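You operate a simulated robot arm through the tools that you are given. There is no shell and no other tool.

You are at the controls of a simulated robot arm. One attempt, no reset.

## Task
Tie up the black cord and lay it in the kit box.
Fine: use the tie holder; pull the knob all the way; press the free button once.

The check looks at the end state, three seconds after you hand in, the way a careful person would. Anything else that was tipped, shoved, dropped, spilled or broken makes it a failure.

## Robot
A 6-joint arm with a two-finger gripper, fixed in place. Base frame: the origin is at the foot of the arm, x ahead of it, y to its left, z up. Readings come in cm, rad, newtons and seconds.
With the tool pointing down near the work surface it reaches from about 48 to 54 cm from the base axis. Its first joint turns from -1.152 to 1.152 rad. Payload 2.45 kg.
The tool frame sits at the grasp point between the pads (the TCP): z along the fingers, y along the line on which they close. The tips reach 3 cm beyond it. Largest opening 10.6 cm; the body of the gripper starts 7.9 cm behind the TCP.
Orientation is that of the tool frame in the base frame, as a unit quaternion [x, y, z, w]. With the fingers straight down and closing along the base's y, the tool's x points along the base's -x, its y along +y and its z along -z.

## Interface
- The arm moves only by the tool drive_tool. Its argument "steps" is a list that holds one entry, the list of rows, each a list of 7 numbers: the shift along the tool's x, y, z in units of 20 mm (1.0 is 20 mm), then the turn, a rotation vector about the tool's x, y, z in units of 8 degrees (1.0 is 8 degrees), then the gripper command, from -1 (shut) to 1 (fully open), values between in proportion. In form: [[[x, y, z, rx, ry, rz, grip], ...]]. A call has 1 to 20 rows; each row shifts and turns the commanded pose from where the row before left it, along the tool's axes as they then stand. A call with a number of a shift or a turn outside -1 to 1 is refused whole. Each row takes 0.2 s and may step no farther than 5 cm and 0.15 rad from the row before; otherwise, or with a gripper value out of range, the whole call is refused. Where a pose cannot be reached the arm comes as near as it can. A force on the tool above 40 N (or 10 N above the force at the start of the call, whichever is more), or a blocked arm, ends the call early, and 0.2 s more pass. Each finger travels about 15.3 cm/s and halts on what it meets, pressing with about 20 N; the grip force reading is that of the motor and also rises with nothing between the fingers. The clock runs only during rows and for 0.2 s after the last one: add rows that do not move to give the fingers time. The reply holds the time, the measured pose of the TCP, the force on the tool along the base axes, the opening and the grip force, in the units named above and with some noise, with the torque about the TCP (base axes, N m) and any sound that the robot's microphone picked up.
- Cameras (640 x 400 px; columns grow to the right, rows downward): "scene" is fixed at [5.66, 42.42, 138.58]; the picture's right is [-0.70, -0.71, 0.00], its down [-0.53, 0.52, -0.67] and it looks along [0.47, -0.47, -0.75] (base axes); focal length 319 px, centre (320, 200). "wrist" rides on the gripper at [7.6, -0.2, -10.6] in the tool frame; the picture's right is [0.02, 1.00, 0.00], its down [-0.78, 0.02, -0.62] and it looks along [-0.62, 0.01, 0.78] (tool axes); focal length 247 px, centre (320, 200). There is no depth. A picture from a camera that has moved, and an enlarged one, comes with that camera's place and axes in the base frame and with its lens.
- capture(camera): a new picture of that camera. No time passes.
- inspect(camera, box): a new picture of the part [left, top, right, bottom] of that camera's present view, enlarged. No time passes.
- job_done(): hands the job in; it is judged then, once.

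Nothing tells you positions but the pictures and the camera data. Unless the task says otherwise, let go and move clear before handing in.

The tools are called after "Emit:" as name(argument=value, ...) on one line, values as JSON. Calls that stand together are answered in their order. drive_tool: Moves the arm, as the interface text tells. Its arguments: {"type":"object","properties":{"steps":{"type":"array","items":{"type":"array","items":{"type":"array","items":{"type":"number"}}}}},"required":["steps"]} The other tools are called the same way: capture (camera) takes a picture; inspect (camera, box) takes an enlarged picture of a part of a camera's view; job_done () hands the job in.

At the start:

```text
clock: 0.0
tool_pos: [32.39, -8.45, 102.16]
tool_rot: [0.0, 1.0, 0.001, 0.0]
contact_force: [-0.3, 0.1, -0.9]
ft_torque: [0.02, 0.03, 0.03]
gripper_width: 10.6
grip_force: 0.2
```

scene: 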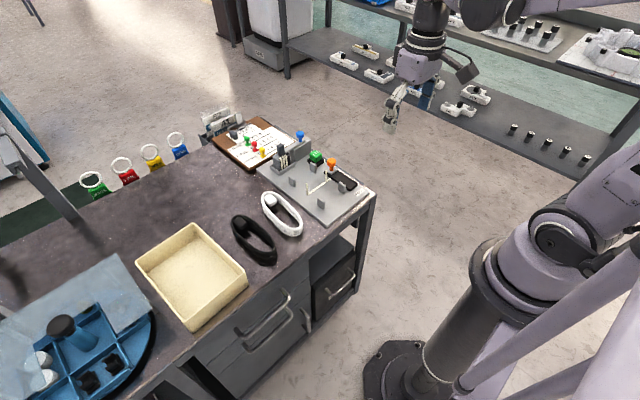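
wrist: 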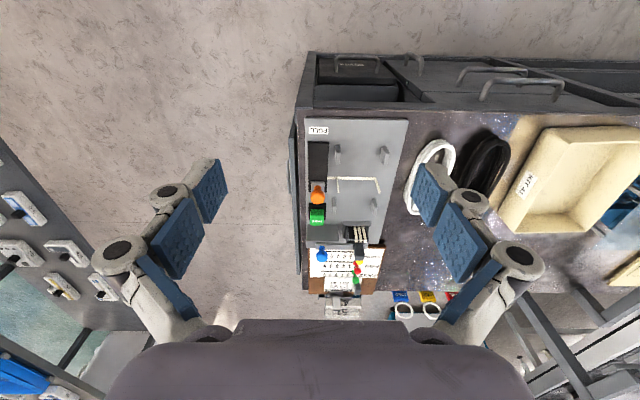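

I see a bench with a tie holder plate (with knob, buttons), a white and a black cord coil, and a cream kit box. I'll take enlarged views first to understand the holder and labels.

Emit:
inspect(camera="scene", box=[200, 100, 400, 230])

Emit:
inspect(camera="wrist", box=[280, 100, 440, 320])

Emit:
inspect(camera="scene", box=[120, 170, 320, 300])

Emit:
inspect(camera="scene", box=[260, 130, 370, 220])

Emit:
inspect(camera="wrist", box=[400, 110, 560, 240])

```text
3.08 times, centred on (300, 165) of scene
camera zoom: at [5.66, 42.42, 138.58], right [-0.7, -0.71, 0.0], down [-0.53, 0.52, -0.67], along [0.47, -0.47, -0.75], focal length 982 px, centre (382, 308)
```

zoom: 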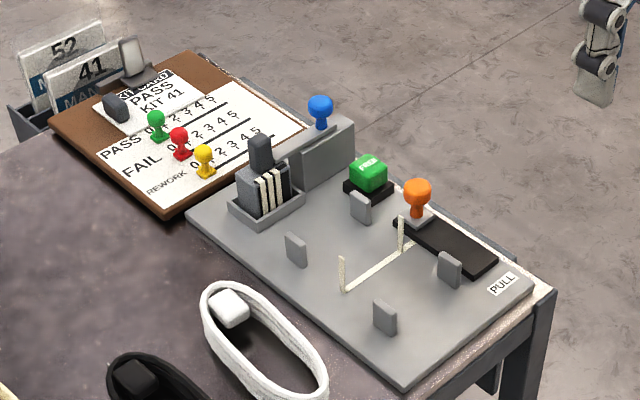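

```text
1.82 times, centred on (360, 210) of wrist
camera zoom: at [24.84, -8.49, 112.96], right [-0.02, 1.0, 0.0], down [0.78, 0.02, 0.62], along [0.62, 0.01, -0.78], focal length 449 px, centre (247, 182)
```

zoom: 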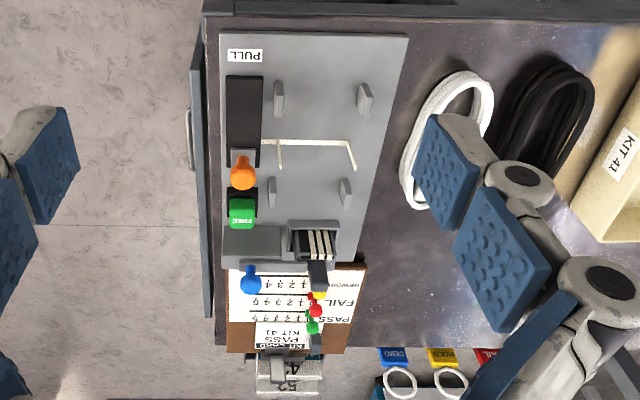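

```text
3.08 times, centred on (220, 235) of scene
camera zoom: at [5.66, 42.42, 138.58], right [-0.7, -0.71, 0.0], down [-0.53, 0.52, -0.67], along [0.47, -0.47, -0.75], focal length 982 px, centre (628, 92)
```

zoom: 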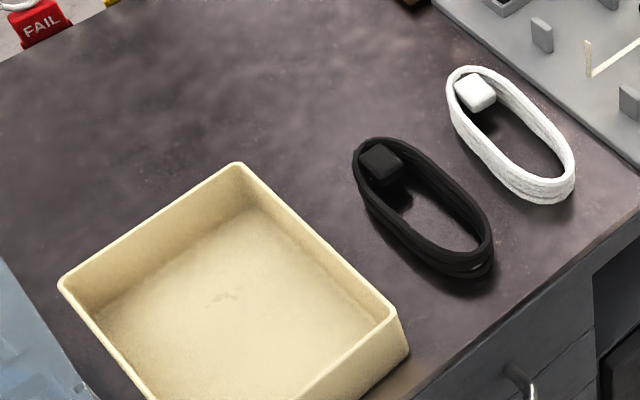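

```text
4.44 times, centred on (315, 175) of scene
camera zoom: at [5.66, 42.42, 138.58], right [-0.7, -0.71, 0.0], down [-0.53, 0.52, -0.67], along [0.47, -0.47, -0.75], focal length 1419 px, centre (342, 311)
```

zoom: 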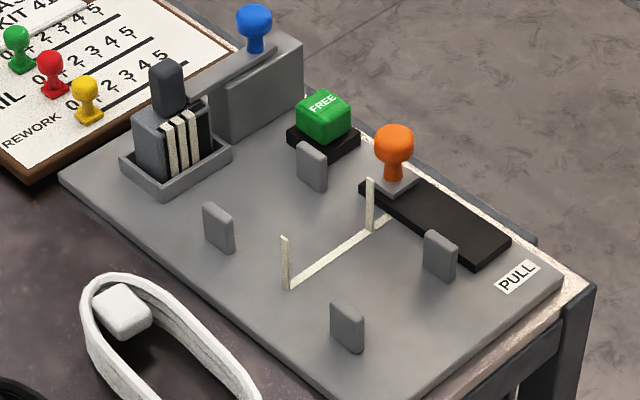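

```text
3.08 times, centred on (480, 175) of wrist
camera zoom: at [24.84, -8.49, 112.96], right [-0.02, 1.0, 0.0], down [0.78, 0.02, 0.62], along [0.62, 0.01, -0.78], focal length 760 px, centre (-172, 277)
```

zoom: 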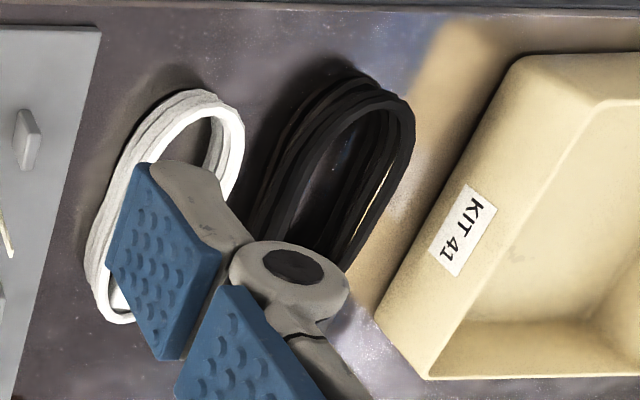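

I see the tie holder is a grey plate (top about z 73, x 39–69, y -10.5–6). It has four posts, an upright tie loop at about x 50.5, an orange knob on a track leading to PULL, and the green FREE button. The black cord coil lies at about (49, 22) along x, the white coil is next to it at y≈12.5, and the kit box spans about x 40–59, y 30–45. Next I move above the black coil for a closer look.

Emit:
drive_tool(steps=[[[-0.453, 0.942, 0.3, 0, 0, 0, 1], [-0.453, 0.942, 0.3, 0, 0, 0, 1], [-0.453, 0.942, 0.3, 0, 0, 0, 1], [-0.453, 0.942, 0.3, 0, 0, 0, 1], [-0.453, 0.942, 0.3, 0, 0, 0, 1], [-0.453, 0.942, 0.3, 0, 0, 0, 1], [-0.453, 0.942, 0.3, 0, 0, 0, 1], [-0.453, 0.942, 0.3, 0, 0, 0, 1], [-0.453, 0.942, 0.3, 0, 0, 0, 1], [-0.453, 0.942, 0.3, 0, 0, 0, 1], [-0.453, 0.942, 0.3, 0, 0, 0, 1], [-0.453, 0.942, 0.3, 0, 0, 0, 1], [-0.453, 0.942, 0.3, 0, 0, 0, 1], [-0.453, 0.942, 0.3, 0, 0, 0, 1], [-0.453, 0.942, 0.3, 0, 0, 0, 1], [-0.453, 0.942, 0.3, 0, 0, 0, 1], [0, 0, 0, 0, 0, 0, 1], [0, 0, 0, 0, 0, 0, 1]]])

```text
clock: 3.8
tool_pos: [47.02, 21.93, 92.57]
tool_rot: [-0.001, 1.0, 0.0, -0.001]
contact_force: [0.6, 0.1, 0.1]
ft_torque: [-0.02, 0.0, 0.0]
gripper_width: 10.62
grip_force: 0.1
```

The arm reached about (47.0, 21.9, 92.6) above the black coil. I'll take pictures to measure the coil and its surroundings.

Emit:
capture(camera="wrist")

Emit:
capture(camera="scene")

Emit:
inspect(camera="wrist", box=[200, 60, 440, 240])

```text
taken
camera wrist: at [39.45, 21.83, 103.31], right [-0.02, 1.0, 0.0], down [0.78, 0.02, 0.62], along [0.62, 0.01, -0.78], focal length 247 px, centre (320, 200)
```

wrist: 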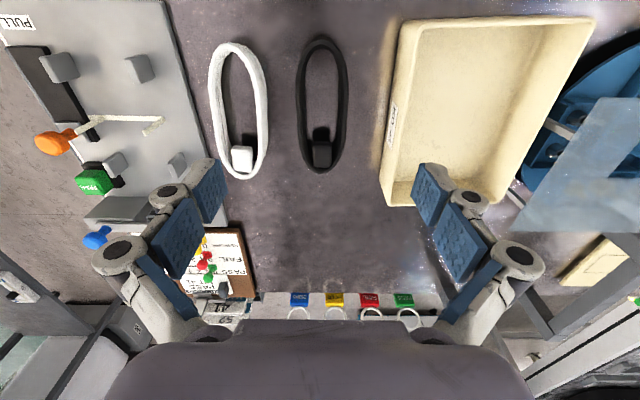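

```text
taken
```

scene: 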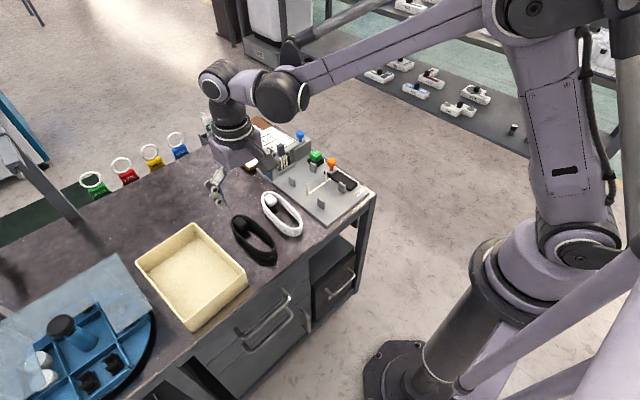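

```text
2.22 times, centred on (320, 150) of wrist
camera zoom: at [39.45, 21.83, 103.31], right [-0.02, 1.0, 0.0], down [0.78, 0.02, 0.62], along [0.62, 0.01, -0.78], focal length 549 px, centre (320, 311)
```

zoom: 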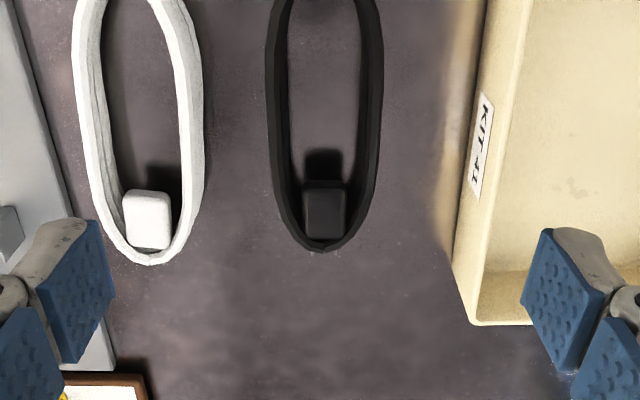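

The coil measures about 16 × 6 cm, lying along x. I'll zoom in to fix its height and the surrounding clearances before descending.

Emit:
inspect(camera="wrist", box=[200, 20, 440, 180])

Emit:
inspect(camera="scene", box=[220, 180, 320, 270])

Emit:
inspect(camera="wrist", box=[0, 0, 200, 180])

Emit:
inspect(camera="wrist", box=[360, 0, 620, 220])

Emit:
inspect(camera="scene", box=[120, 210, 260, 340])

```text
2.50 times, centred on (320, 100) of wrist
camera zoom: at [39.45, 21.83, 103.31], right [-0.02, 1.0, 0.0], down [0.78, 0.02, 0.62], along [0.62, 0.01, -0.78], focal length 617 px, centre (320, 450)
```

zoom: 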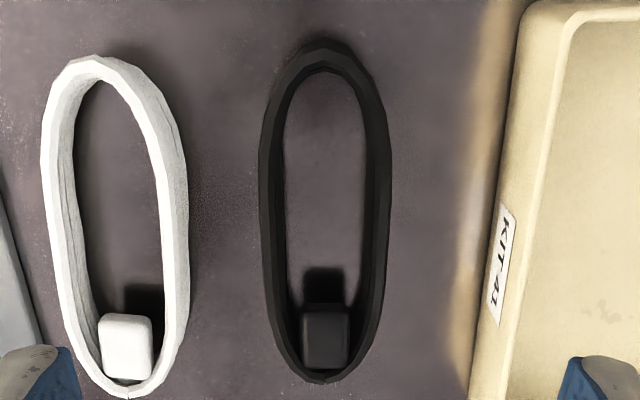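

```text
4.44 times, centred on (270, 225) of scene
camera zoom: at [5.66, 42.42, 138.58], right [-0.7, -0.71, 0.0], down [-0.53, 0.52, -0.67], along [0.47, -0.47, -0.75], focal length 1419 px, centre (542, 89)
```

zoom: 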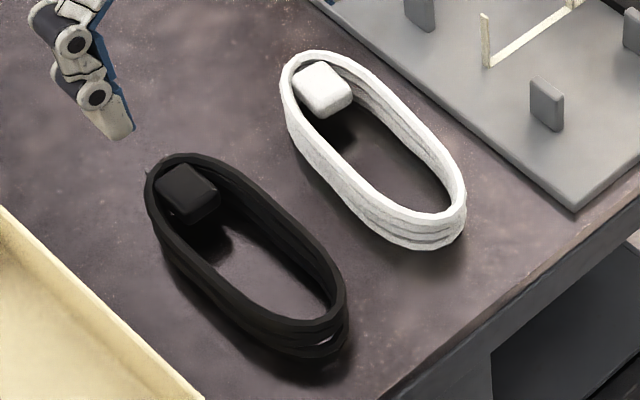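

```text
2.22 times, centred on (100, 90) of wrist
camera zoom: at [39.45, 21.83, 103.31], right [-0.02, 1.0, 0.0], down [0.78, 0.02, 0.62], along [0.62, 0.01, -0.78], focal length 549 px, centre (809, 444)
```

zoom: 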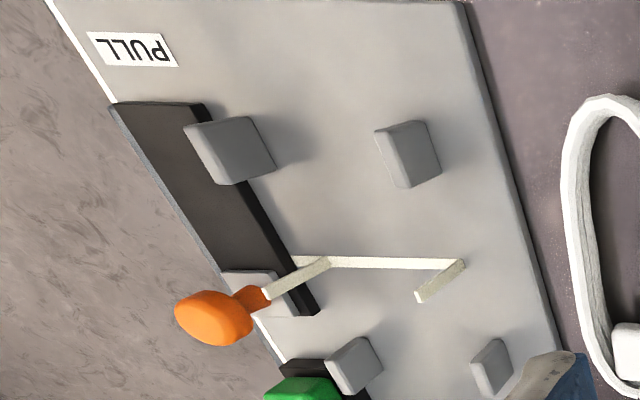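

```text
1.82 times, centred on (490, 110) of wrist
camera zoom: at [39.45, 21.83, 103.31], right [-0.02, 1.0, 0.0], down [0.78, 0.02, 0.62], along [0.62, 0.01, -0.78], focal length 449 px, centre (11, 364)
```

zoom: 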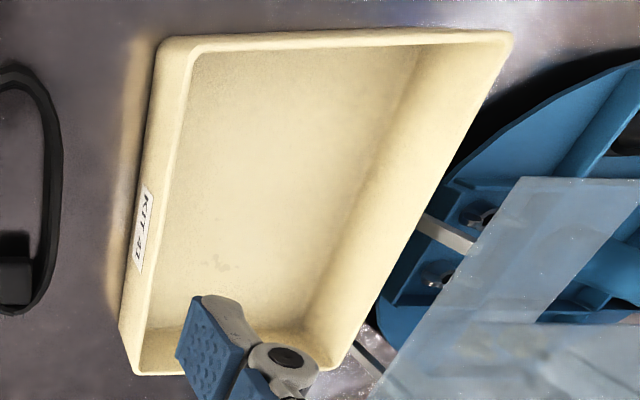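

```text
3.08 times, centred on (190, 275) of scene
camera zoom: at [5.66, 42.42, 138.58], right [-0.7, -0.71, 0.0], down [-0.53, 0.52, -0.67], along [0.47, -0.47, -0.75], focal length 982 px, centre (720, -31)
```

zoom: 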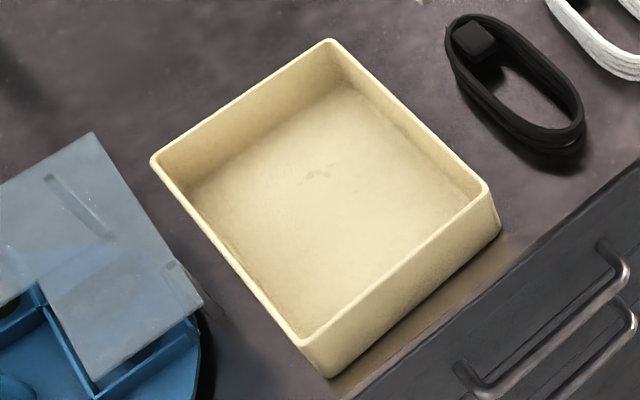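

I estimate the coil spans x 42–57.6 and y 19.1–25.1, from z 71.6 up to about 74.4. The white coil's edge is near y 15.8 and the box rim near y 29.3. I'll partly close the gripper to about 8 cm, descend to just above the coil and check.

Emit:
drive_tool(steps=[[[-0.15, 0.09, 0.0, 0, 0, 0, 0.5], [0, 0, 0.7, 0, 0, 0, 0.5], [0, 0, 0.8, 0, 0, 0, 0.5], [0, 0, 0.8, 0, 0, 0, 0.5], [0, 0, 0.8, 0, 0, 0, 0.5], [0, 0, 0.8, 0, 0, 0, 0.5], [0, 0, 0.8, 0, 0, 0, 0.5], [0, 0, 0.8, 0, 0, 0, 0.5], [0, 0, 0.5, 0, 0, 0, 0.5], [0, 0, 0, 0, 0, 0, 0.5]]])

Emit:
capture(camera="wrist")

Emit:
inspect(camera="scene", box=[190, 150, 320, 270])

```text
clock: 6.0
tool_pos: [47.04, 21.95, 80.67]
tool_rot: [0.0, 1.0, 0.0, 0.0]
contact_force: [-0.3, 0.1, -0.6]
ft_torque: [0.0, -0.01, -0.01]
gripper_width: 7.97
grip_force: 0.1
```

```text
taken
camera wrist: at [39.48, 21.86, 91.32], right [-0.02, 1.0, 0.0], down [0.78, 0.02, 0.62], along [0.62, 0.01, -0.78], focal length 247 px, centre (320, 200)
```

wrist: 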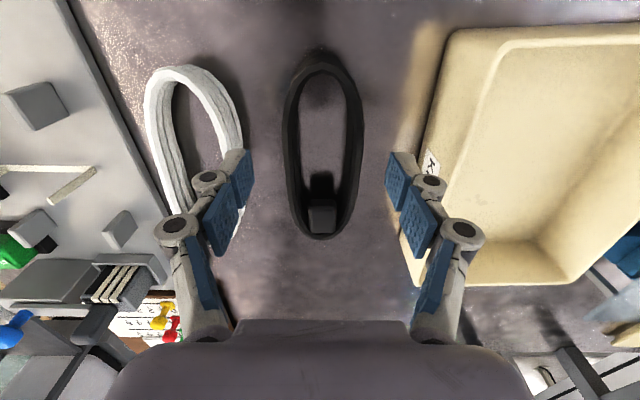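

```text
3.33 times, centred on (255, 210) of scene
camera zoom: at [5.66, 42.42, 138.58], right [-0.7, -0.71, 0.0], down [-0.53, 0.52, -0.67], along [0.47, -0.47, -0.75], focal length 1064 px, centre (537, 167)
```

zoom: 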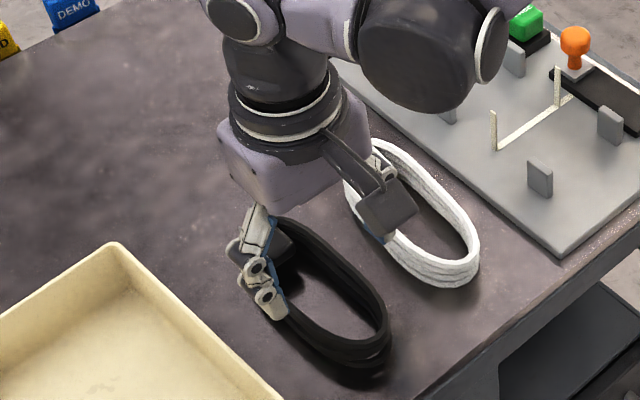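

The fingers straddle the black coil with clearance to the white coil and the box. The coil centre is about y 22.35, so I'll shift slightly, descend to z≈75.5 and stop to check before closing.

Emit:
drive_tool(steps=[[[-0.17, 0.23, 0.0, 0, 0, 0, 0.5], [0, 0, 0.6, 0, 0, 0, 0.5], [0, 0, 0.6, 0, 0, 0, 0.5], [0, 0, 0.5, 0, 0, 0, 0.5], [0, 0, 0.4, 0, 0, 0, 0.5], [0, 0, 0.4, 0, 0, 0, 0.5], [0, 0, 0, 0, 0, 0, 0.5]]])

Emit:
capture(camera="wrist")

Emit:
inspect(camera="scene", box=[190, 170, 320, 280])

```text
clock: 7.6
tool_pos: [47.68, 22.36, 75.77]
tool_rot: [0.0, 1.0, 0.0, -0.001]
contact_force: [-0.2, -0.1, 0.1]
ft_torque: [-0.01, 0.02, 0.01]
gripper_width: 7.95
grip_force: 0.0
```

```text
taken
camera wrist: at [40.06, 22.23, 86.49], right [-0.02, 1.0, 0.0], down [0.78, 0.02, 0.62], along [0.62, 0.01, -0.78], focal length 247 px, centre (320, 200)
```

wrist: 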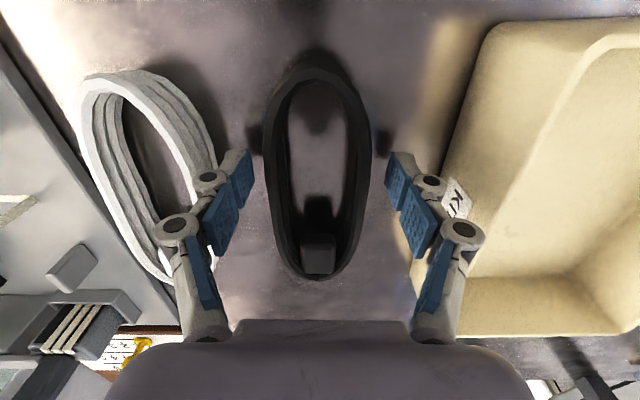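

```text
3.64 times, centred on (255, 225) of scene
camera zoom: at [5.66, 42.42, 138.58], right [-0.7, -0.71, 0.0], down [-0.53, 0.52, -0.67], along [0.47, -0.47, -0.75], focal length 1161 px, centre (556, 109)
```

zoom: 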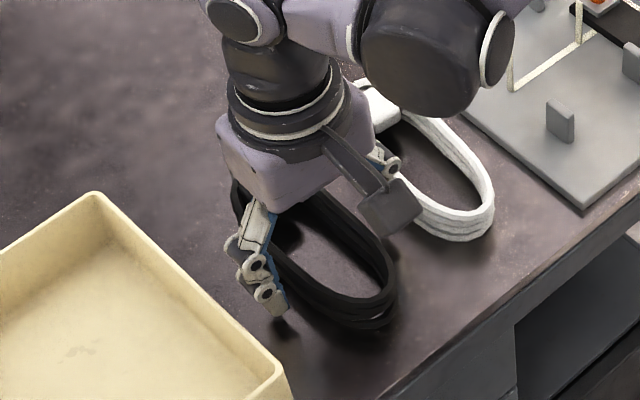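

The fingertips are about 1 cm above the bench, with the coil between them. I'll lower another half centimetre and close gently to about 5 cm to feel the coil.

Emit:
drive_tool(steps=[[[0, 0, 0.25, 0, 0, 0, 0.5], [0, 0, 0, 0, 0, 0, 0.3], [0, 0, 0, 0, 0, 0, 0.1], [0, 0, 0, 0, 0, 0, 0.0], [0, 0, 0, 0, 0, 0, -0.05], [0, 0, 0, 0, 0, 0, -0.05], [0, 0, 0, 0, 0, 0, -0.05]]])

Emit:
capture(camera="wrist")

Emit:
inspect(camera="scene", box=[190, 170, 320, 280])

```text
clock: 9.2
tool_pos: [47.73, 22.29, 75.37]
tool_rot: [0.0, 1.0, 0.0, 0.0]
contact_force: [0.9, -6.1, 6.5]
ft_torque: [-0.26, 0.07, 0.11]
gripper_width: 5.78
grip_force: 19.8
```

```text
taken
camera wrist: at [40.07, 22.16, 86.05], right [-0.02, 1.0, 0.0], down [0.78, 0.02, 0.62], along [0.62, 0.01, -0.78], focal length 247 px, centre (320, 200)
```

wrist: 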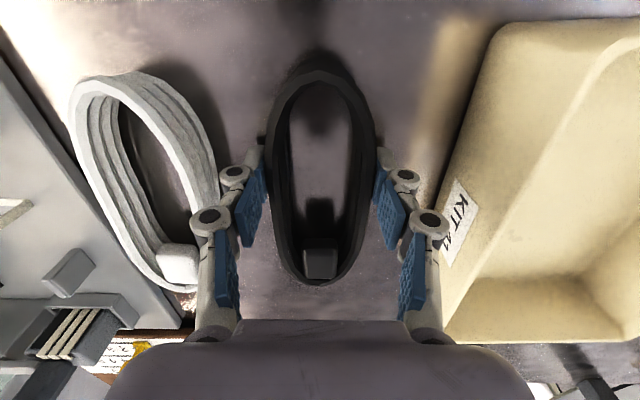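

```text
3.64 times, centred on (255, 225) of scene
camera zoom: at [5.65, 42.4, 138.58], right [-0.7, -0.71, 0.0], down [-0.53, 0.52, -0.67], along [0.47, -0.47, -0.75], focal length 1161 px, centre (556, 109)
```

zoom: 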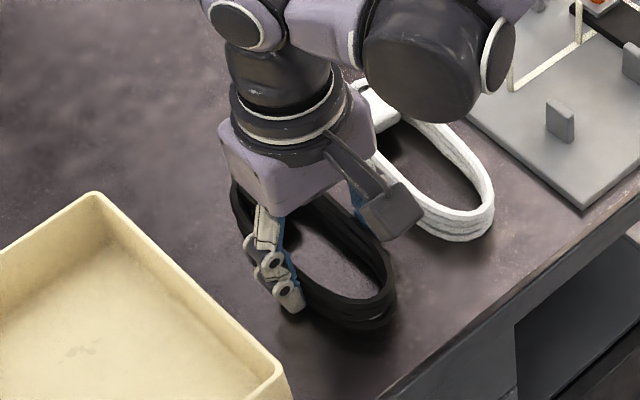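

The coil is gripped at 5.8 cm width with 19.8 N. I'll lift slowly and check that it comes along evenly.

Emit:
drive_tool(steps=[[[0, 0, 0, 0, 0, 0, -0.1], [0, 0, -0.3, 0, 0, 0, -0.1], [0, 0, -0.5, 0, 0, 0, -0.1], [0, 0, -0.7, 0, 0, 0, -0.1], [0, 0, -0.7, 0, 0, 0, -0.1], [0, 0, 0, 0, 0, 0, -0.1]]])

Emit:
capture(camera="wrist")

Emit:
inspect(camera="scene", box=[190, 170, 320, 280])

```text
clock: 10.6
tool_pos: [47.69, 22.36, 79.48]
tool_rot: [0.0, 1.0, 0.0, 0.001]
contact_force: [0.1, 1.0, -2.4]
ft_torque: [0.0, 0.06, -0.01]
gripper_width: 5.79
grip_force: 19.9
```

```text
taken
camera wrist: at [40.05, 22.32, 90.2], right [-0.02, 1.0, 0.0], down [0.78, 0.02, 0.62], along [0.62, 0.01, -0.78], focal length 247 px, centre (320, 200)
```

wrist: 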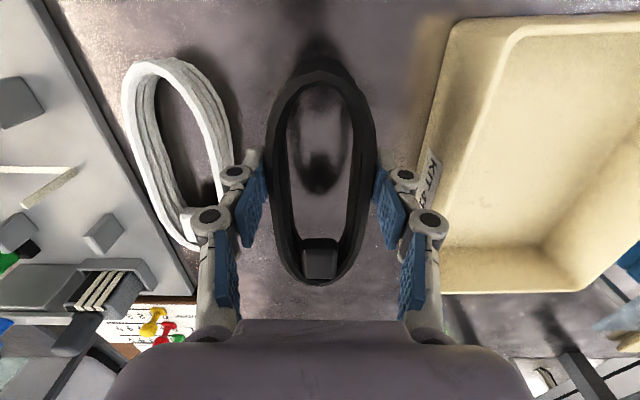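

```text
3.64 times, centred on (255, 225) of scene
camera zoom: at [5.66, 42.42, 138.58], right [-0.7, -0.71, 0.0], down [-0.53, 0.52, -0.67], along [0.47, -0.47, -0.75], focal length 1161 px, centre (556, 109)
```

zoom: 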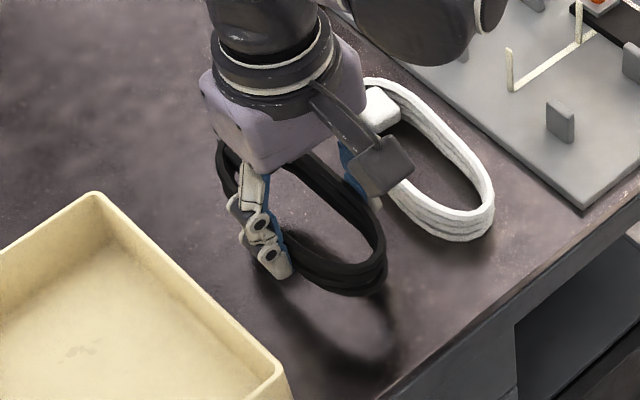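

The coil came up level and firmly held (about 2 N weight). I'll raise to z≈85.5 and carry it over the tie holder at about (48.15, -1.25), then look before lowering.

Emit:
drive_tool(steps=[[[0, 0, -0.8, 0, 0, 0, -0.1], [0, 0, -0.8, 0, 0, 0, -0.1], [0, 0, -0.8, 0, 0, 0, -0.1], [0, 0, -0.6, 0, 0, 0, -0.1], [0, -0.5, 0, 0, 0, 0, -0.1], [-0.02, -0.87, 0, 0, 0, 0, -0.1], [-0.02, -0.87, 0, 0, 0, 0, -0.1], [-0.02, -0.87, 0, 0, 0, 0, -0.1], [-0.02, -0.87, 0, 0, 0, 0, -0.1], [-0.02, -0.87, 0, 0, 0, 0, -0.1], [-0.02, -0.87, 0, 0, 0, 0, -0.1], [-0.02, -0.87, 0, 0, 0, 0, -0.1], [-0.02, -0.87, 0, 0, 0, 0, -0.1], [-0.02, -0.87, 0, 0, 0, 0, -0.1], [-0.02, -0.87, 0, 0, 0, 0, -0.1], [-0.02, -0.87, 0, 0, 0, 0, -0.1], [-0.02, -0.87, 0, 0, 0, 0, -0.1], [0, -0.86, 0, 0, 0, 0, -0.1], [0, 0, 0, 0, 0, 0, -0.1], [0, 0, 0, 0, 0, 0, -0.1]]])

Emit:
capture(camera="wrist")

Emit:
inspect(camera="scene", box=[240, 110, 390, 230])

```text
clock: 14.8
tool_pos: [48.09, -1.31, 85.59]
tool_rot: [0.0, 1.0, 0.0, 0.001]
contact_force: [0.2, 0.2, -1.8]
ft_torque: [-0.01, 0.02, 0.01]
gripper_width: 5.77
grip_force: 20.2
```

```text
taken
camera wrist: at [40.46, -1.3, 96.23], right [-0.02, 1.0, 0.0], down [0.78, 0.02, 0.62], along [0.62, 0.01, -0.78], focal length 247 px, centre (320, 200)
```

wrist: 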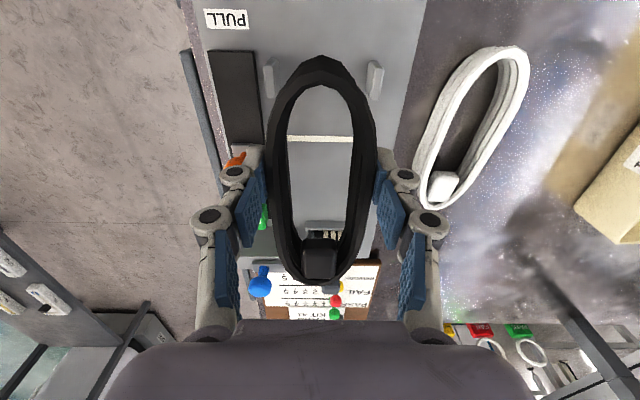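

```text
3.33 times, centred on (315, 170) of scene
camera zoom: at [5.66, 42.42, 138.58], right [-0.7, -0.71, 0.0], down [-0.53, 0.52, -0.67], along [0.47, -0.47, -0.75], focal length 1064 px, centre (337, 300)
```

zoom: 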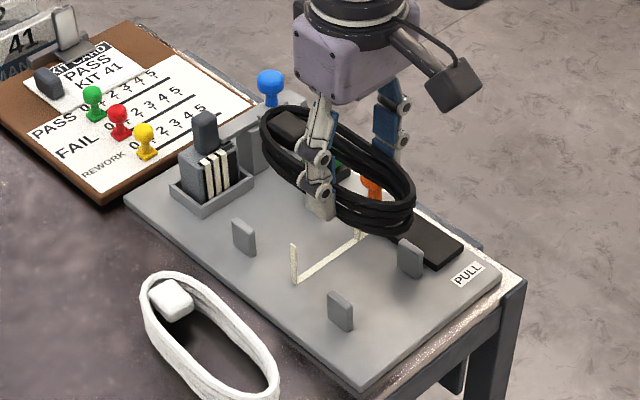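

The coil is above the holder and centred between the posts (y≈-1.2), and the tie strip shows through the loop. I'll lower to just above the tie ends and check alignment.

Emit:
drive_tool(steps=[[[-0.08, 0.04, 0.5, 0, 0, 0, -0.1], [0, 0, 0.7, 0, 0, 0, -0.1], [0, 0, 0.6, 0, 0, 0, -0.1], [0, 0, 0, 0, 0, 0, -0.1]]])

Emit:
capture(camera="wrist")

Emit:
inspect(camera="scene", box=[270, 130, 370, 210])

```text
clock: 15.8
tool_pos: [48.38, -1.12, 81.99]
tool_rot: [0.0, 1.0, 0.0, 0.0]
contact_force: [-0.2, 0.0, -1.9]
ft_torque: [0.02, 0.03, 0.01]
gripper_width: 5.73
grip_force: 20.1
```

```text
taken
camera wrist: at [40.77, -1.12, 92.7], right [-0.02, 1.0, 0.0], down [0.78, 0.02, 0.62], along [0.62, 0.01, -0.78], focal length 247 px, centre (320, 200)
```

wrist: 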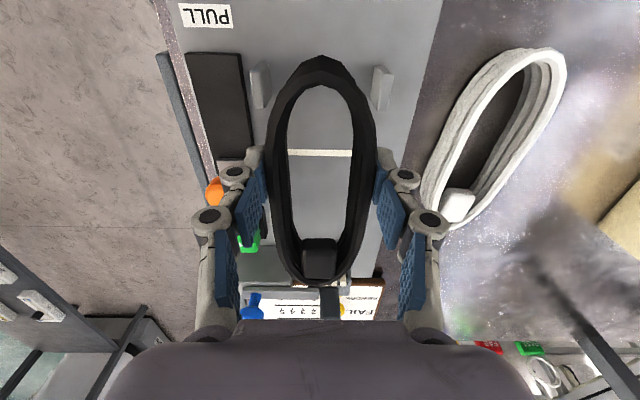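

```text
5.00 times, centred on (320, 170) of scene
camera zoom: at [5.66, 42.42, 138.58], right [-0.7, -0.71, 0.0], down [-0.53, 0.52, -0.67], along [0.47, -0.47, -0.75], focal length 1596 px, centre (320, 350)
```

zoom: 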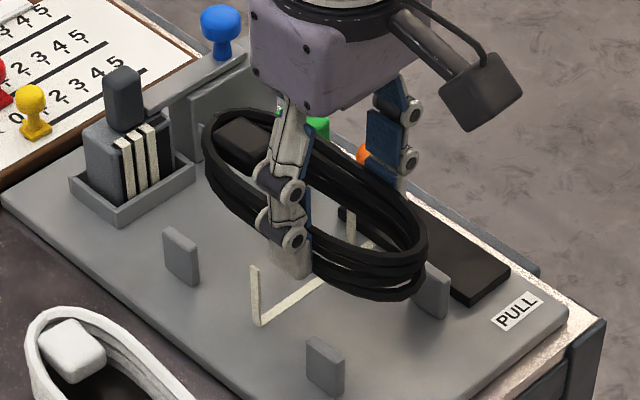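

The alignment is good: the coil is centred between the posts and over the tie, with the fingers clear of both. I'll lower into the holder.

Emit:
drive_tool(steps=[[[0, -0.03, 0.5, 0, 0, 0, -0.1], [0, 0, 0.5, 0, 0, 0, -0.1], [0, 0, 0.5, 0, 0, 0, -0.1], [0, 0, 0.4, 0, 0, 0, -0.1], [0, 0, 0.3, 0, 0, 0, -0.1], [0, 0, 0, 0, 0, 0, -0.1]]])

Emit:
capture(camera="wrist")

Emit:
inspect(camera="scene", box=[270, 130, 370, 210])

```text
clock: 17.2
tool_pos: [48.29, -1.23, 77.59]
tool_rot: [-0.001, 1.0, 0.001, 0.0]
contact_force: [0.2, -0.2, -1.9]
ft_torque: [0.0, 0.02, -0.01]
gripper_width: 5.75
grip_force: 19.7
```

```text
taken
camera wrist: at [40.76, -1.43, 88.28], right [-0.02, 1.0, 0.0], down [0.78, 0.02, 0.62], along [0.62, 0.01, -0.78], focal length 247 px, centre (320, 200)
```

wrist: 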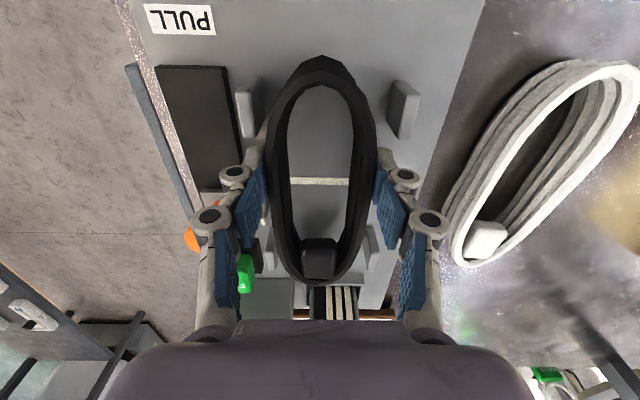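

```text
5.00 times, centred on (320, 170) of scene
camera zoom: at [5.66, 42.42, 138.58], right [-0.7, -0.71, 0.0], down [-0.53, 0.52, -0.67], along [0.47, -0.47, -0.75], focal length 1596 px, centre (320, 350)
```

zoom: 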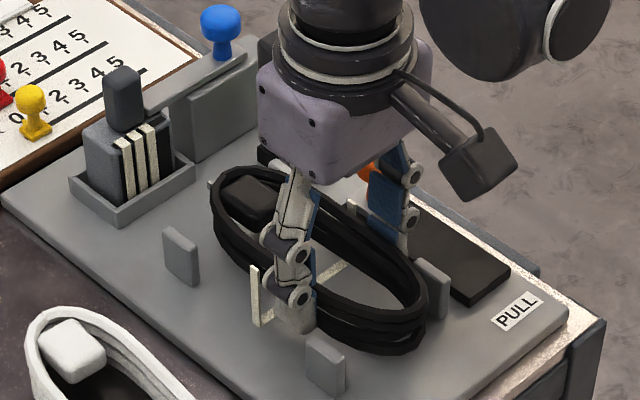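

The coil is entering between the posts and tie ends without contact. I'll lower the last centimetre in small steps.

Emit:
drive_tool(steps=[[[0, 0, 0.15, 0, 0, 0, -0.1], [0, 0, 0.15, 0, 0, 0, -0.1], [0, 0, 0.12, 0, 0, 0, -0.1], [0, 0, 0.08, 0, 0, 0, -0.1], [0, 0, 0, 0, 0, 0, -0.1]]])

Emit:
inspect(camera="scene", box=[270, 130, 370, 210])

```text
clock: 18.4
tool_pos: [48.36, -1.23, 76.52]
tool_rot: [0.0, 1.0, 0.001, 0.001]
contact_force: [-0.4, 0.9, -1.2]
ft_torque: [-0.01, 0.05, 0.03]
gripper_width: 5.76
grip_force: 20.3
```

```text
5.00 times, centred on (320, 170) of scene
camera zoom: at [5.66, 42.42, 138.58], right [-0.7, -0.71, 0.0], down [-0.53, 0.52, -0.67], along [0.47, -0.47, -0.75], focal length 1596 px, centre (320, 350)
```

zoom: 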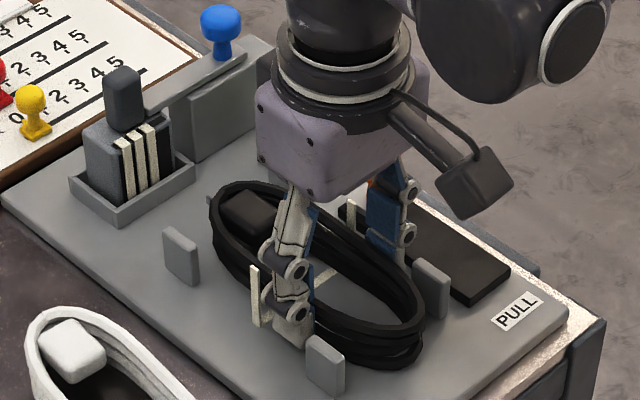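

The force is easing, so the coil is about to touch the plate. I'll go down a few millimetres more.

Emit:
drive_tool(steps=[[[0, 0, 0.08, 0, 0, 0, -0.1], [0, 0, 0.08, 0, 0, 0, -0.1], [0, 0, 0, 0, 0, 0, -0.1]]])

```text
clock: 19.2
tool_pos: [48.36, -1.2, 76.29]
tool_rot: [0.0, 1.0, -0.001, 0.001]
contact_force: [2.1, 0.2, 27.0]
ft_torque: [0.04, 0.0, 0.2]
gripper_width: 5.79
grip_force: 19.9
```

The coil is on the plate (27 N contact). I'll back off a millimetre, open the fingers a little, and rise straight up.

Emit:
drive_tool(steps=[[[0, 0, -0.06, 0, 0, 0, -0.1], [0, 0, 0, 0, 0, 0, 0.1], [0, 0, 0, 0, 0, 0, 0.25], [0, 0, 0, 0, 0, 0, 0.38], [0, 0, 0, 0, 0, 0, 0.38], [0, 0, -0.4, 0, 0, 0, 0.38], [0, 0, -0.6, 0, 0, 0, 0.38], [0, 0, -0.8, 0, 0, 0, 0.38], [0, 0, -0.8, 0, 0, 0, 0.38], [0, 0, -0.8, 0, 0, 0, 0.38], [0, 0, -0.8, 0, 0, 0, 0.38], [0, 0, -0.8, 0, 0, 0, 0.38], [0, 0, 0, 0, 0, 0, 0.38]]])

Emit:
capture(camera="wrist")

Emit:
inspect(camera="scene", box=[270, 130, 370, 210])

```text
clock: 22.0
tool_pos: [48.35, -1.33, 86.47]
tool_rot: [0.0, 1.0, 0.0, -0.001]
contact_force: [-0.7, -0.7, 0.0]
ft_torque: [-0.01, -0.03, 0.0]
gripper_width: 7.31
grip_force: 0.0
```

```text
taken
camera wrist: at [40.67, -1.42, 97.09], right [-0.02, 1.0, 0.0], down [0.78, 0.02, 0.62], along [0.62, 0.01, -0.78], focal length 247 px, centre (320, 200)
```

wrist: 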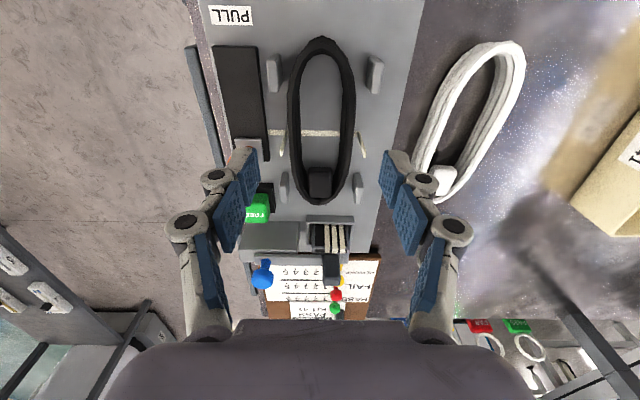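

```text
5.00 times, centred on (320, 170) of scene
camera zoom: at [5.66, 42.42, 138.58], right [-0.7, -0.71, 0.0], down [-0.53, 0.52, -0.67], along [0.47, -0.47, -0.75], focal length 1596 px, centre (320, 350)
```

zoom: 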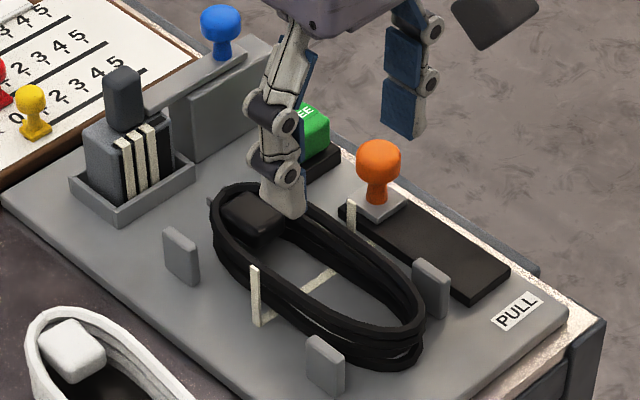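

The coil now sits between the posts and tie ends, lying over the tie strip. Next is the orange knob (head at about (52, -8.4, 77.5)): I'll close the fingers and try to get behind it at about x 55, to push it along the track toward PULL. First I test reach at a safe height.

Emit:
drive_tool(steps=[[[0, 0, 0, 0, 0, 0, -1], [-0.68, -0.71, 0, 0, 0, 0, -1], [-0.68, -0.71, 0, 0, 0, 0, -1], [-0.68, -0.71, 0, 0, 0, 0, -1], [-0.68, -0.71, 0, 0, 0, 0, -1], [-0.68, -0.71, 0, 0, 0, 0, -1], [0, 0, 0, 0, 0, 0, -1], [0, 0, 0, 0, 0, 0, -1]]])

Emit:
capture(camera="wrist")

Emit:
inspect(camera="scene", box=[270, 110, 390, 210])

```text
clock: 23.8
tool_pos: [55.26, -8.44, 86.37]
tool_rot: [0.0, 1.0, 0.0, 0.0]
contact_force: [-0.4, -0.6, 0.0]
ft_torque: [0.02, -0.01, 0.01]
gripper_width: 0.0
grip_force: 20.3
```

```text
taken
camera wrist: at [47.64, -8.52, 96.97], right [-0.02, 1.0, 0.0], down [0.78, 0.02, 0.62], along [0.62, 0.01, -0.78], focal length 247 px, centre (320, 200)
```

wrist: 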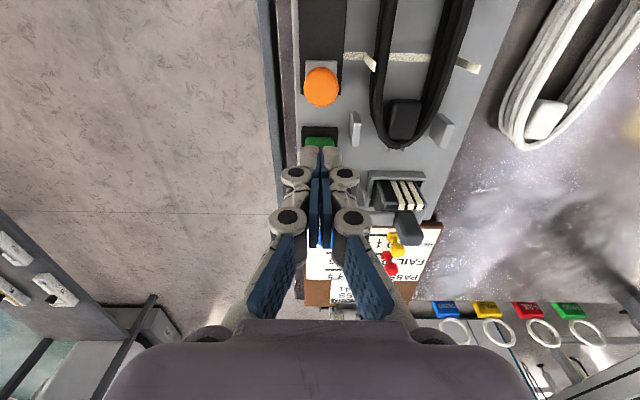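

```text
4.00 times, centred on (330, 160) of scene
camera zoom: at [5.66, 42.42, 138.58], right [-0.7, -0.71, 0.0], down [-0.53, 0.52, -0.67], along [0.47, -0.47, -0.75], focal length 1277 px, centre (280, 360)
```

zoom: 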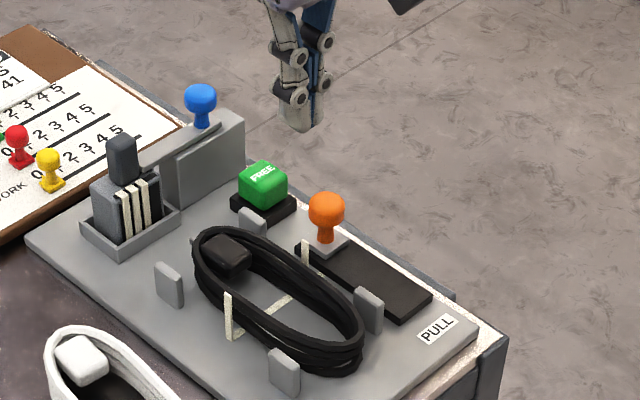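

The arm reaches (55.3, -8.4) pointing down. The gap between the knob's rear (x≈53.6) and the FREE cap (x≈57) fits the 2.2 cm fingers, so I'll lower partway and check the pose.

Emit:
drive_tool(steps=[[[0, 0, 0.6, 0, 0, 0, -1], [0, 0, 0.6, 0, 0, 0, -1], [0, 0, 0.6, 0, 0, 0, -1], [0, 0, 0, 0, 0, 0, -1]]])

Emit:
capture(camera="wrist")

Emit:
inspect(camera="scene", box=[290, 120, 370, 180])

```text
clock: 24.8
tool_pos: [55.19, -8.35, 82.81]
tool_rot: [0.0, 1.0, 0.0, 0.0]
contact_force: [0.3, 1.0, -0.1]
ft_torque: [0.0, 0.01, 0.0]
gripper_width: 0.0
grip_force: 20.1
```

```text
taken
camera wrist: at [47.6, -8.45, 93.47], right [-0.02, 1.0, 0.0], down [0.78, 0.02, 0.62], along [0.62, 0.01, -0.78], focal length 247 px, centre (320, 200)
```

wrist: 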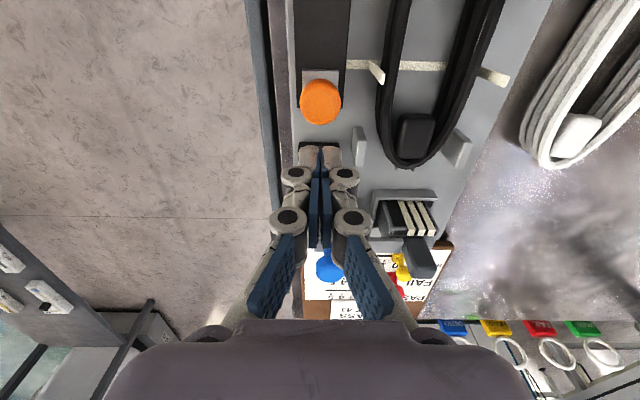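

```text
6.67 times, centred on (330, 150) of scene
camera zoom: at [5.66, 42.42, 138.58], right [-0.7, -0.71, 0.0], down [-0.53, 0.52, -0.67], along [0.47, -0.47, -0.75], focal length 2128 px, centre (253, 533)
```

zoom: 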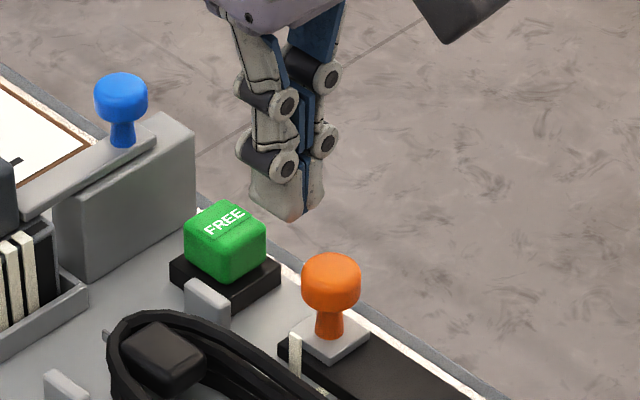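

The fingertips line up in the gap between knob and button. I'll lower to put the tips at z≈76.2, behind the knob head.

Emit:
drive_tool(steps=[[[0, 0, 0.5, 0, 0, 0, -1], [0, 0, 0.5, 0, 0, 0, -1], [0, 0, 0.4, 0, 0, 0, -1], [0, 0, 0.4, 0, 0, 0, -1], [0, 0, 0, 0, 0, 0, -1]]])

Emit:
capture(camera="wrist")

Emit:
inspect(camera="scene", box=[290, 120, 370, 180])

```text
clock: 26.0
tool_pos: [55.11, -8.43, 79.18]
tool_rot: [-0.001, 1.0, 0.0, 0.001]
contact_force: [-0.6, 0.1, 0.1]
ft_torque: [0.0, -0.01, -0.01]
gripper_width: 0.03
grip_force: 19.7
```

```text
taken
camera wrist: at [47.52, -8.51, 89.82], right [-0.02, 1.0, 0.0], down [0.78, 0.02, 0.62], along [0.62, 0.01, -0.78], focal length 247 px, centre (320, 200)
```

wrist: 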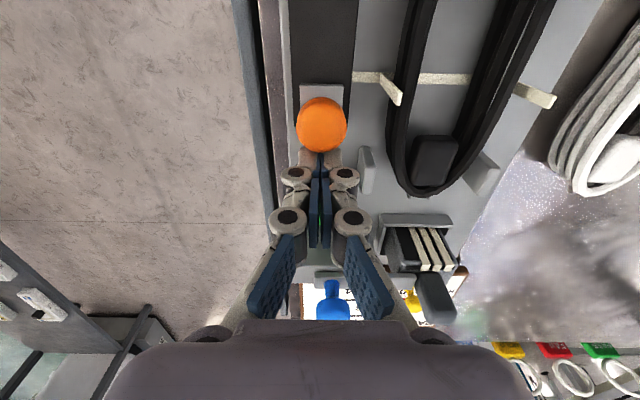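

```text
6.67 times, centred on (330, 150) of scene
camera zoom: at [5.66, 42.42, 138.58], right [-0.7, -0.71, 0.0], down [-0.53, 0.52, -0.67], along [0.47, -0.47, -0.75], focal length 2128 px, centre (253, 533)
```

zoom: 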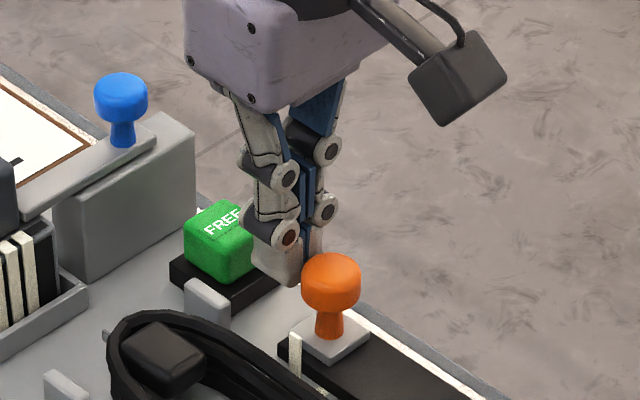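

The fingers are behind the knob. I'll push it toward -x (the PULL end) in small steps and watch the force.

Emit:
drive_tool(steps=[[[0.25, 0, 0, 0, 0, 0, -1], [0.25, 0, 0, 0, 0, 0, -1], [0.25, 0, 0, 0, 0, 0, -1], [0.25, 0, 0, 0, 0, 0, -1], [0.25, 0, 0, 0, 0, 0, -1], [0.25, 0, 0, 0, 0, 0, -1], [0, 0, 0, 0, 0, 0, -1]]])

Emit:
inspect(camera="scene", box=[280, 130, 370, 200])

Emit:
capture(camera="wrist")

```text
clock: 27.6
tool_pos: [52.12, -8.29, 79.08]
tool_rot: [0.0, 1.0, 0.0, -0.001]
contact_force: [1.7, 0.5, -0.1]
ft_torque: [0.0, -0.07, -0.02]
gripper_width: 0.59
grip_force: 28.4
```

```text
5.71 times, centred on (325, 165) of scene
camera zoom: at [5.66, 42.42, 138.58], right [-0.7, -0.71, 0.0], down [-0.53, 0.52, -0.67], along [0.47, -0.47, -0.75], focal length 1824 px, centre (291, 400)
```

zoom: 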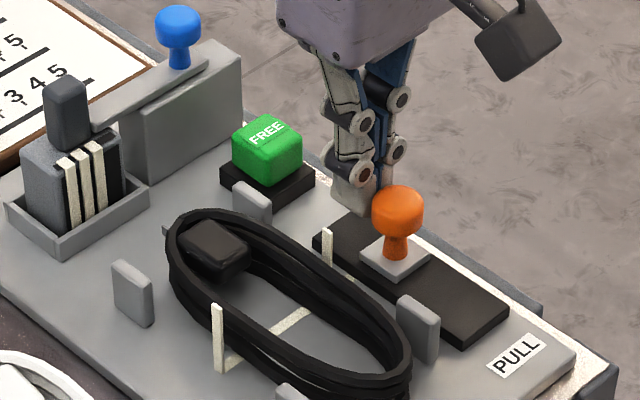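

```text
taken
camera wrist: at [44.56, -8.47, 89.84], right [-0.02, 1.0, 0.0], down [0.78, 0.02, 0.62], along [0.62, 0.01, -0.78], focal length 247 px, centre (320, 200)
```

wrist: 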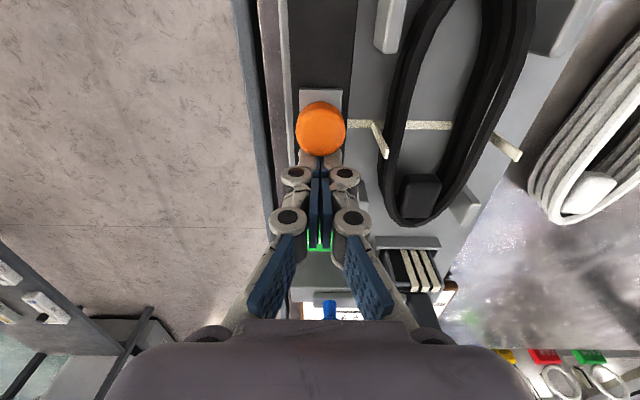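

The knob is sliding along the track with little resistance. I'll continue pushing.

Emit:
drive_tool(steps=[[[0.25, 0, 0, 0, 0, 0, -1], [0.25, 0, 0, 0, 0, 0, -1], [0.25, 0, 0, 0, 0, 0, -1], [0.25, 0, 0, 0, 0, 0, -1], [0.25, 0, 0, 0, 0, 0, -1], [0.25, 0, 0, 0, 0, 0, -1], [0, 0, 0, 0, 0, 0, -1]]])

Emit:
inspect(camera="scene", box=[280, 130, 370, 200])

Emit:
capture(camera="wrist")

```text
clock: 29.2
tool_pos: [49.01, -8.44, 79.14]
tool_rot: [0.0, 1.0, 0.0, 0.001]
contact_force: [3.0, 1.4, 1.0]
ft_torque: [0.01, -0.05, 0.0]
gripper_width: 0.59
grip_force: 28.0
```

```text
5.71 times, centred on (325, 165) of scene
camera zoom: at [5.66, 42.42, 138.58], right [-0.7, -0.71, 0.0], down [-0.53, 0.52, -0.67], along [0.47, -0.47, -0.75], focal length 1824 px, centre (291, 400)
```

zoom: 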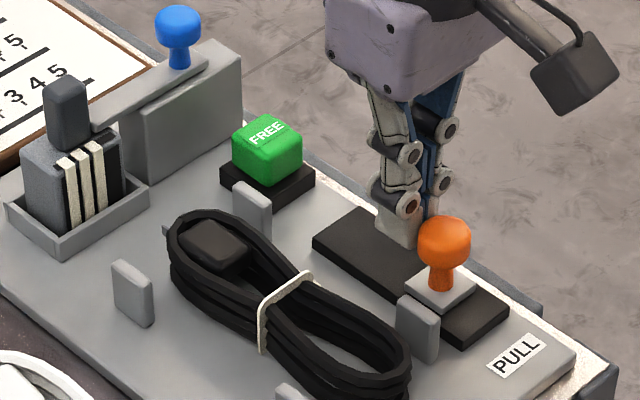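

```text
taken
camera wrist: at [41.44, -8.46, 89.8], right [-0.02, 1.0, 0.0], down [0.78, 0.02, 0.62], along [0.62, 0.01, -0.78], focal length 247 px, centre (320, 200)
```

wrist: 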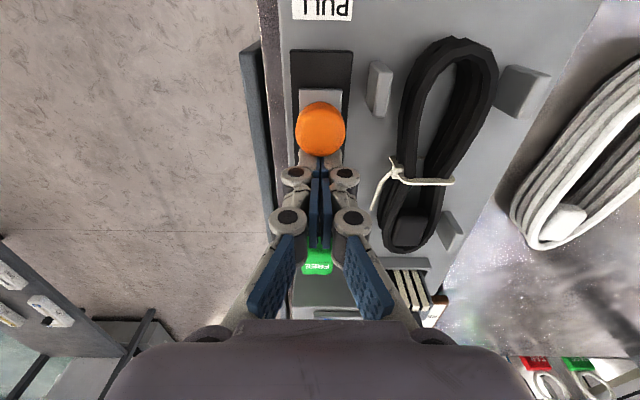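

The tie has closed around the cord, but the slider still has about 2 cm of track left. I'll keep pushing to the end stop.

Emit:
drive_tool(steps=[[[0.2, 0, 0, 0, 0, 0, -1], [0.2, 0, 0, 0, 0, 0, -1], [0.2, 0, 0, 0, 0, 0, -1], [0.2, 0, 0, 0, 0, 0, -1], [0, 0, 0, 0, 0, 0, -1]]])

Emit:
inspect(camera="scene", box=[280, 130, 370, 200])

Emit:
capture(camera="wrist")

```text
clock: 29.9
tool_pos: [48.88, -8.32, 79.11]
tool_rot: [-0.001, 1.0, -0.001, 0.011]
contact_force: [9.0, -0.9, -1.2]
ft_torque: [0.07, -0.24, 0.03]
gripper_width: 0.59
grip_force: 28.4
stopped in row 3: the force on the tool passed its limit at 43 N (the readings are from after the stop); the commanded pose is now the measured one
```

```text
5.71 times, centred on (325, 165) of scene
camera zoom: at [5.68, 42.42, 138.58], right [-0.7, -0.71, 0.0], down [-0.53, 0.52, -0.67], along [0.47, -0.47, -0.75], focal length 1824 px, centre (291, 400)
```

zoom: 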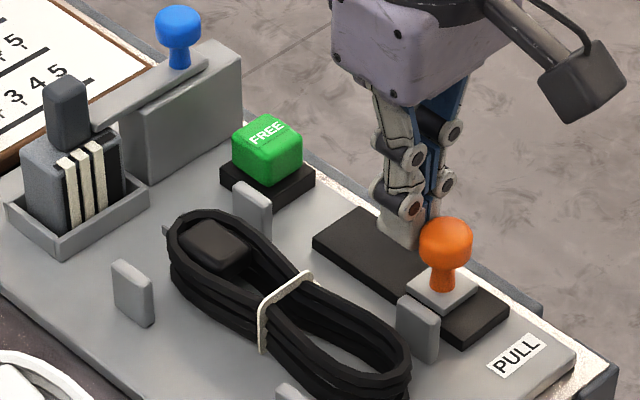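

```text
taken
camera wrist: at [41.04, -8.44, 89.64], right [-0.02, 1.0, 0.0], down [0.77, 0.02, 0.64], along [0.64, 0.01, -0.77], focal length 247 px, centre (320, 200)
```

wrist: 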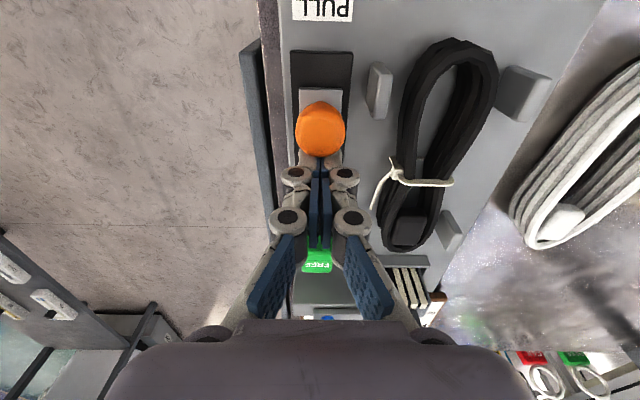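

The push stopped at 43 N while the slider still seems about 2 cm short of the track's front end. I'll push again in very small steps to see whether this is the real end stop or just resistance.

Emit:
drive_tool(steps=[[[0, 0, 0, 0, 0, 0, -1], [0.05, 0, 0, 0, 0, 0, -1], [0.05, 0, 0, 0, 0, 0, -1]]])

Emit:
inspect(camera="wrist", box=[230, 0, 430, 170])

```text
clock: 30.7
tool_pos: [48.81, -8.25, 78.97]
tool_rot: [-0.001, 1.0, -0.001, 0.013]
contact_force: [24.6, 2.5, 5.9]
ft_torque: [-0.08, -0.51, 0.0]
gripper_width: 0.61
grip_force: 29.0
```

```text
2.35 times, centred on (330, 85) of wrist
camera zoom: at [40.94, -8.46, 89.61], right [-0.02, 1.0, 0.0], down [0.77, 0.02, 0.64], along [0.64, 0.01, -0.77], focal length 581 px, centre (296, 471)
```

zoom: 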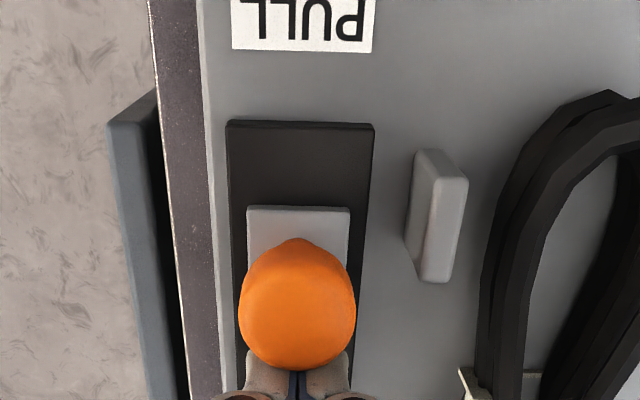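

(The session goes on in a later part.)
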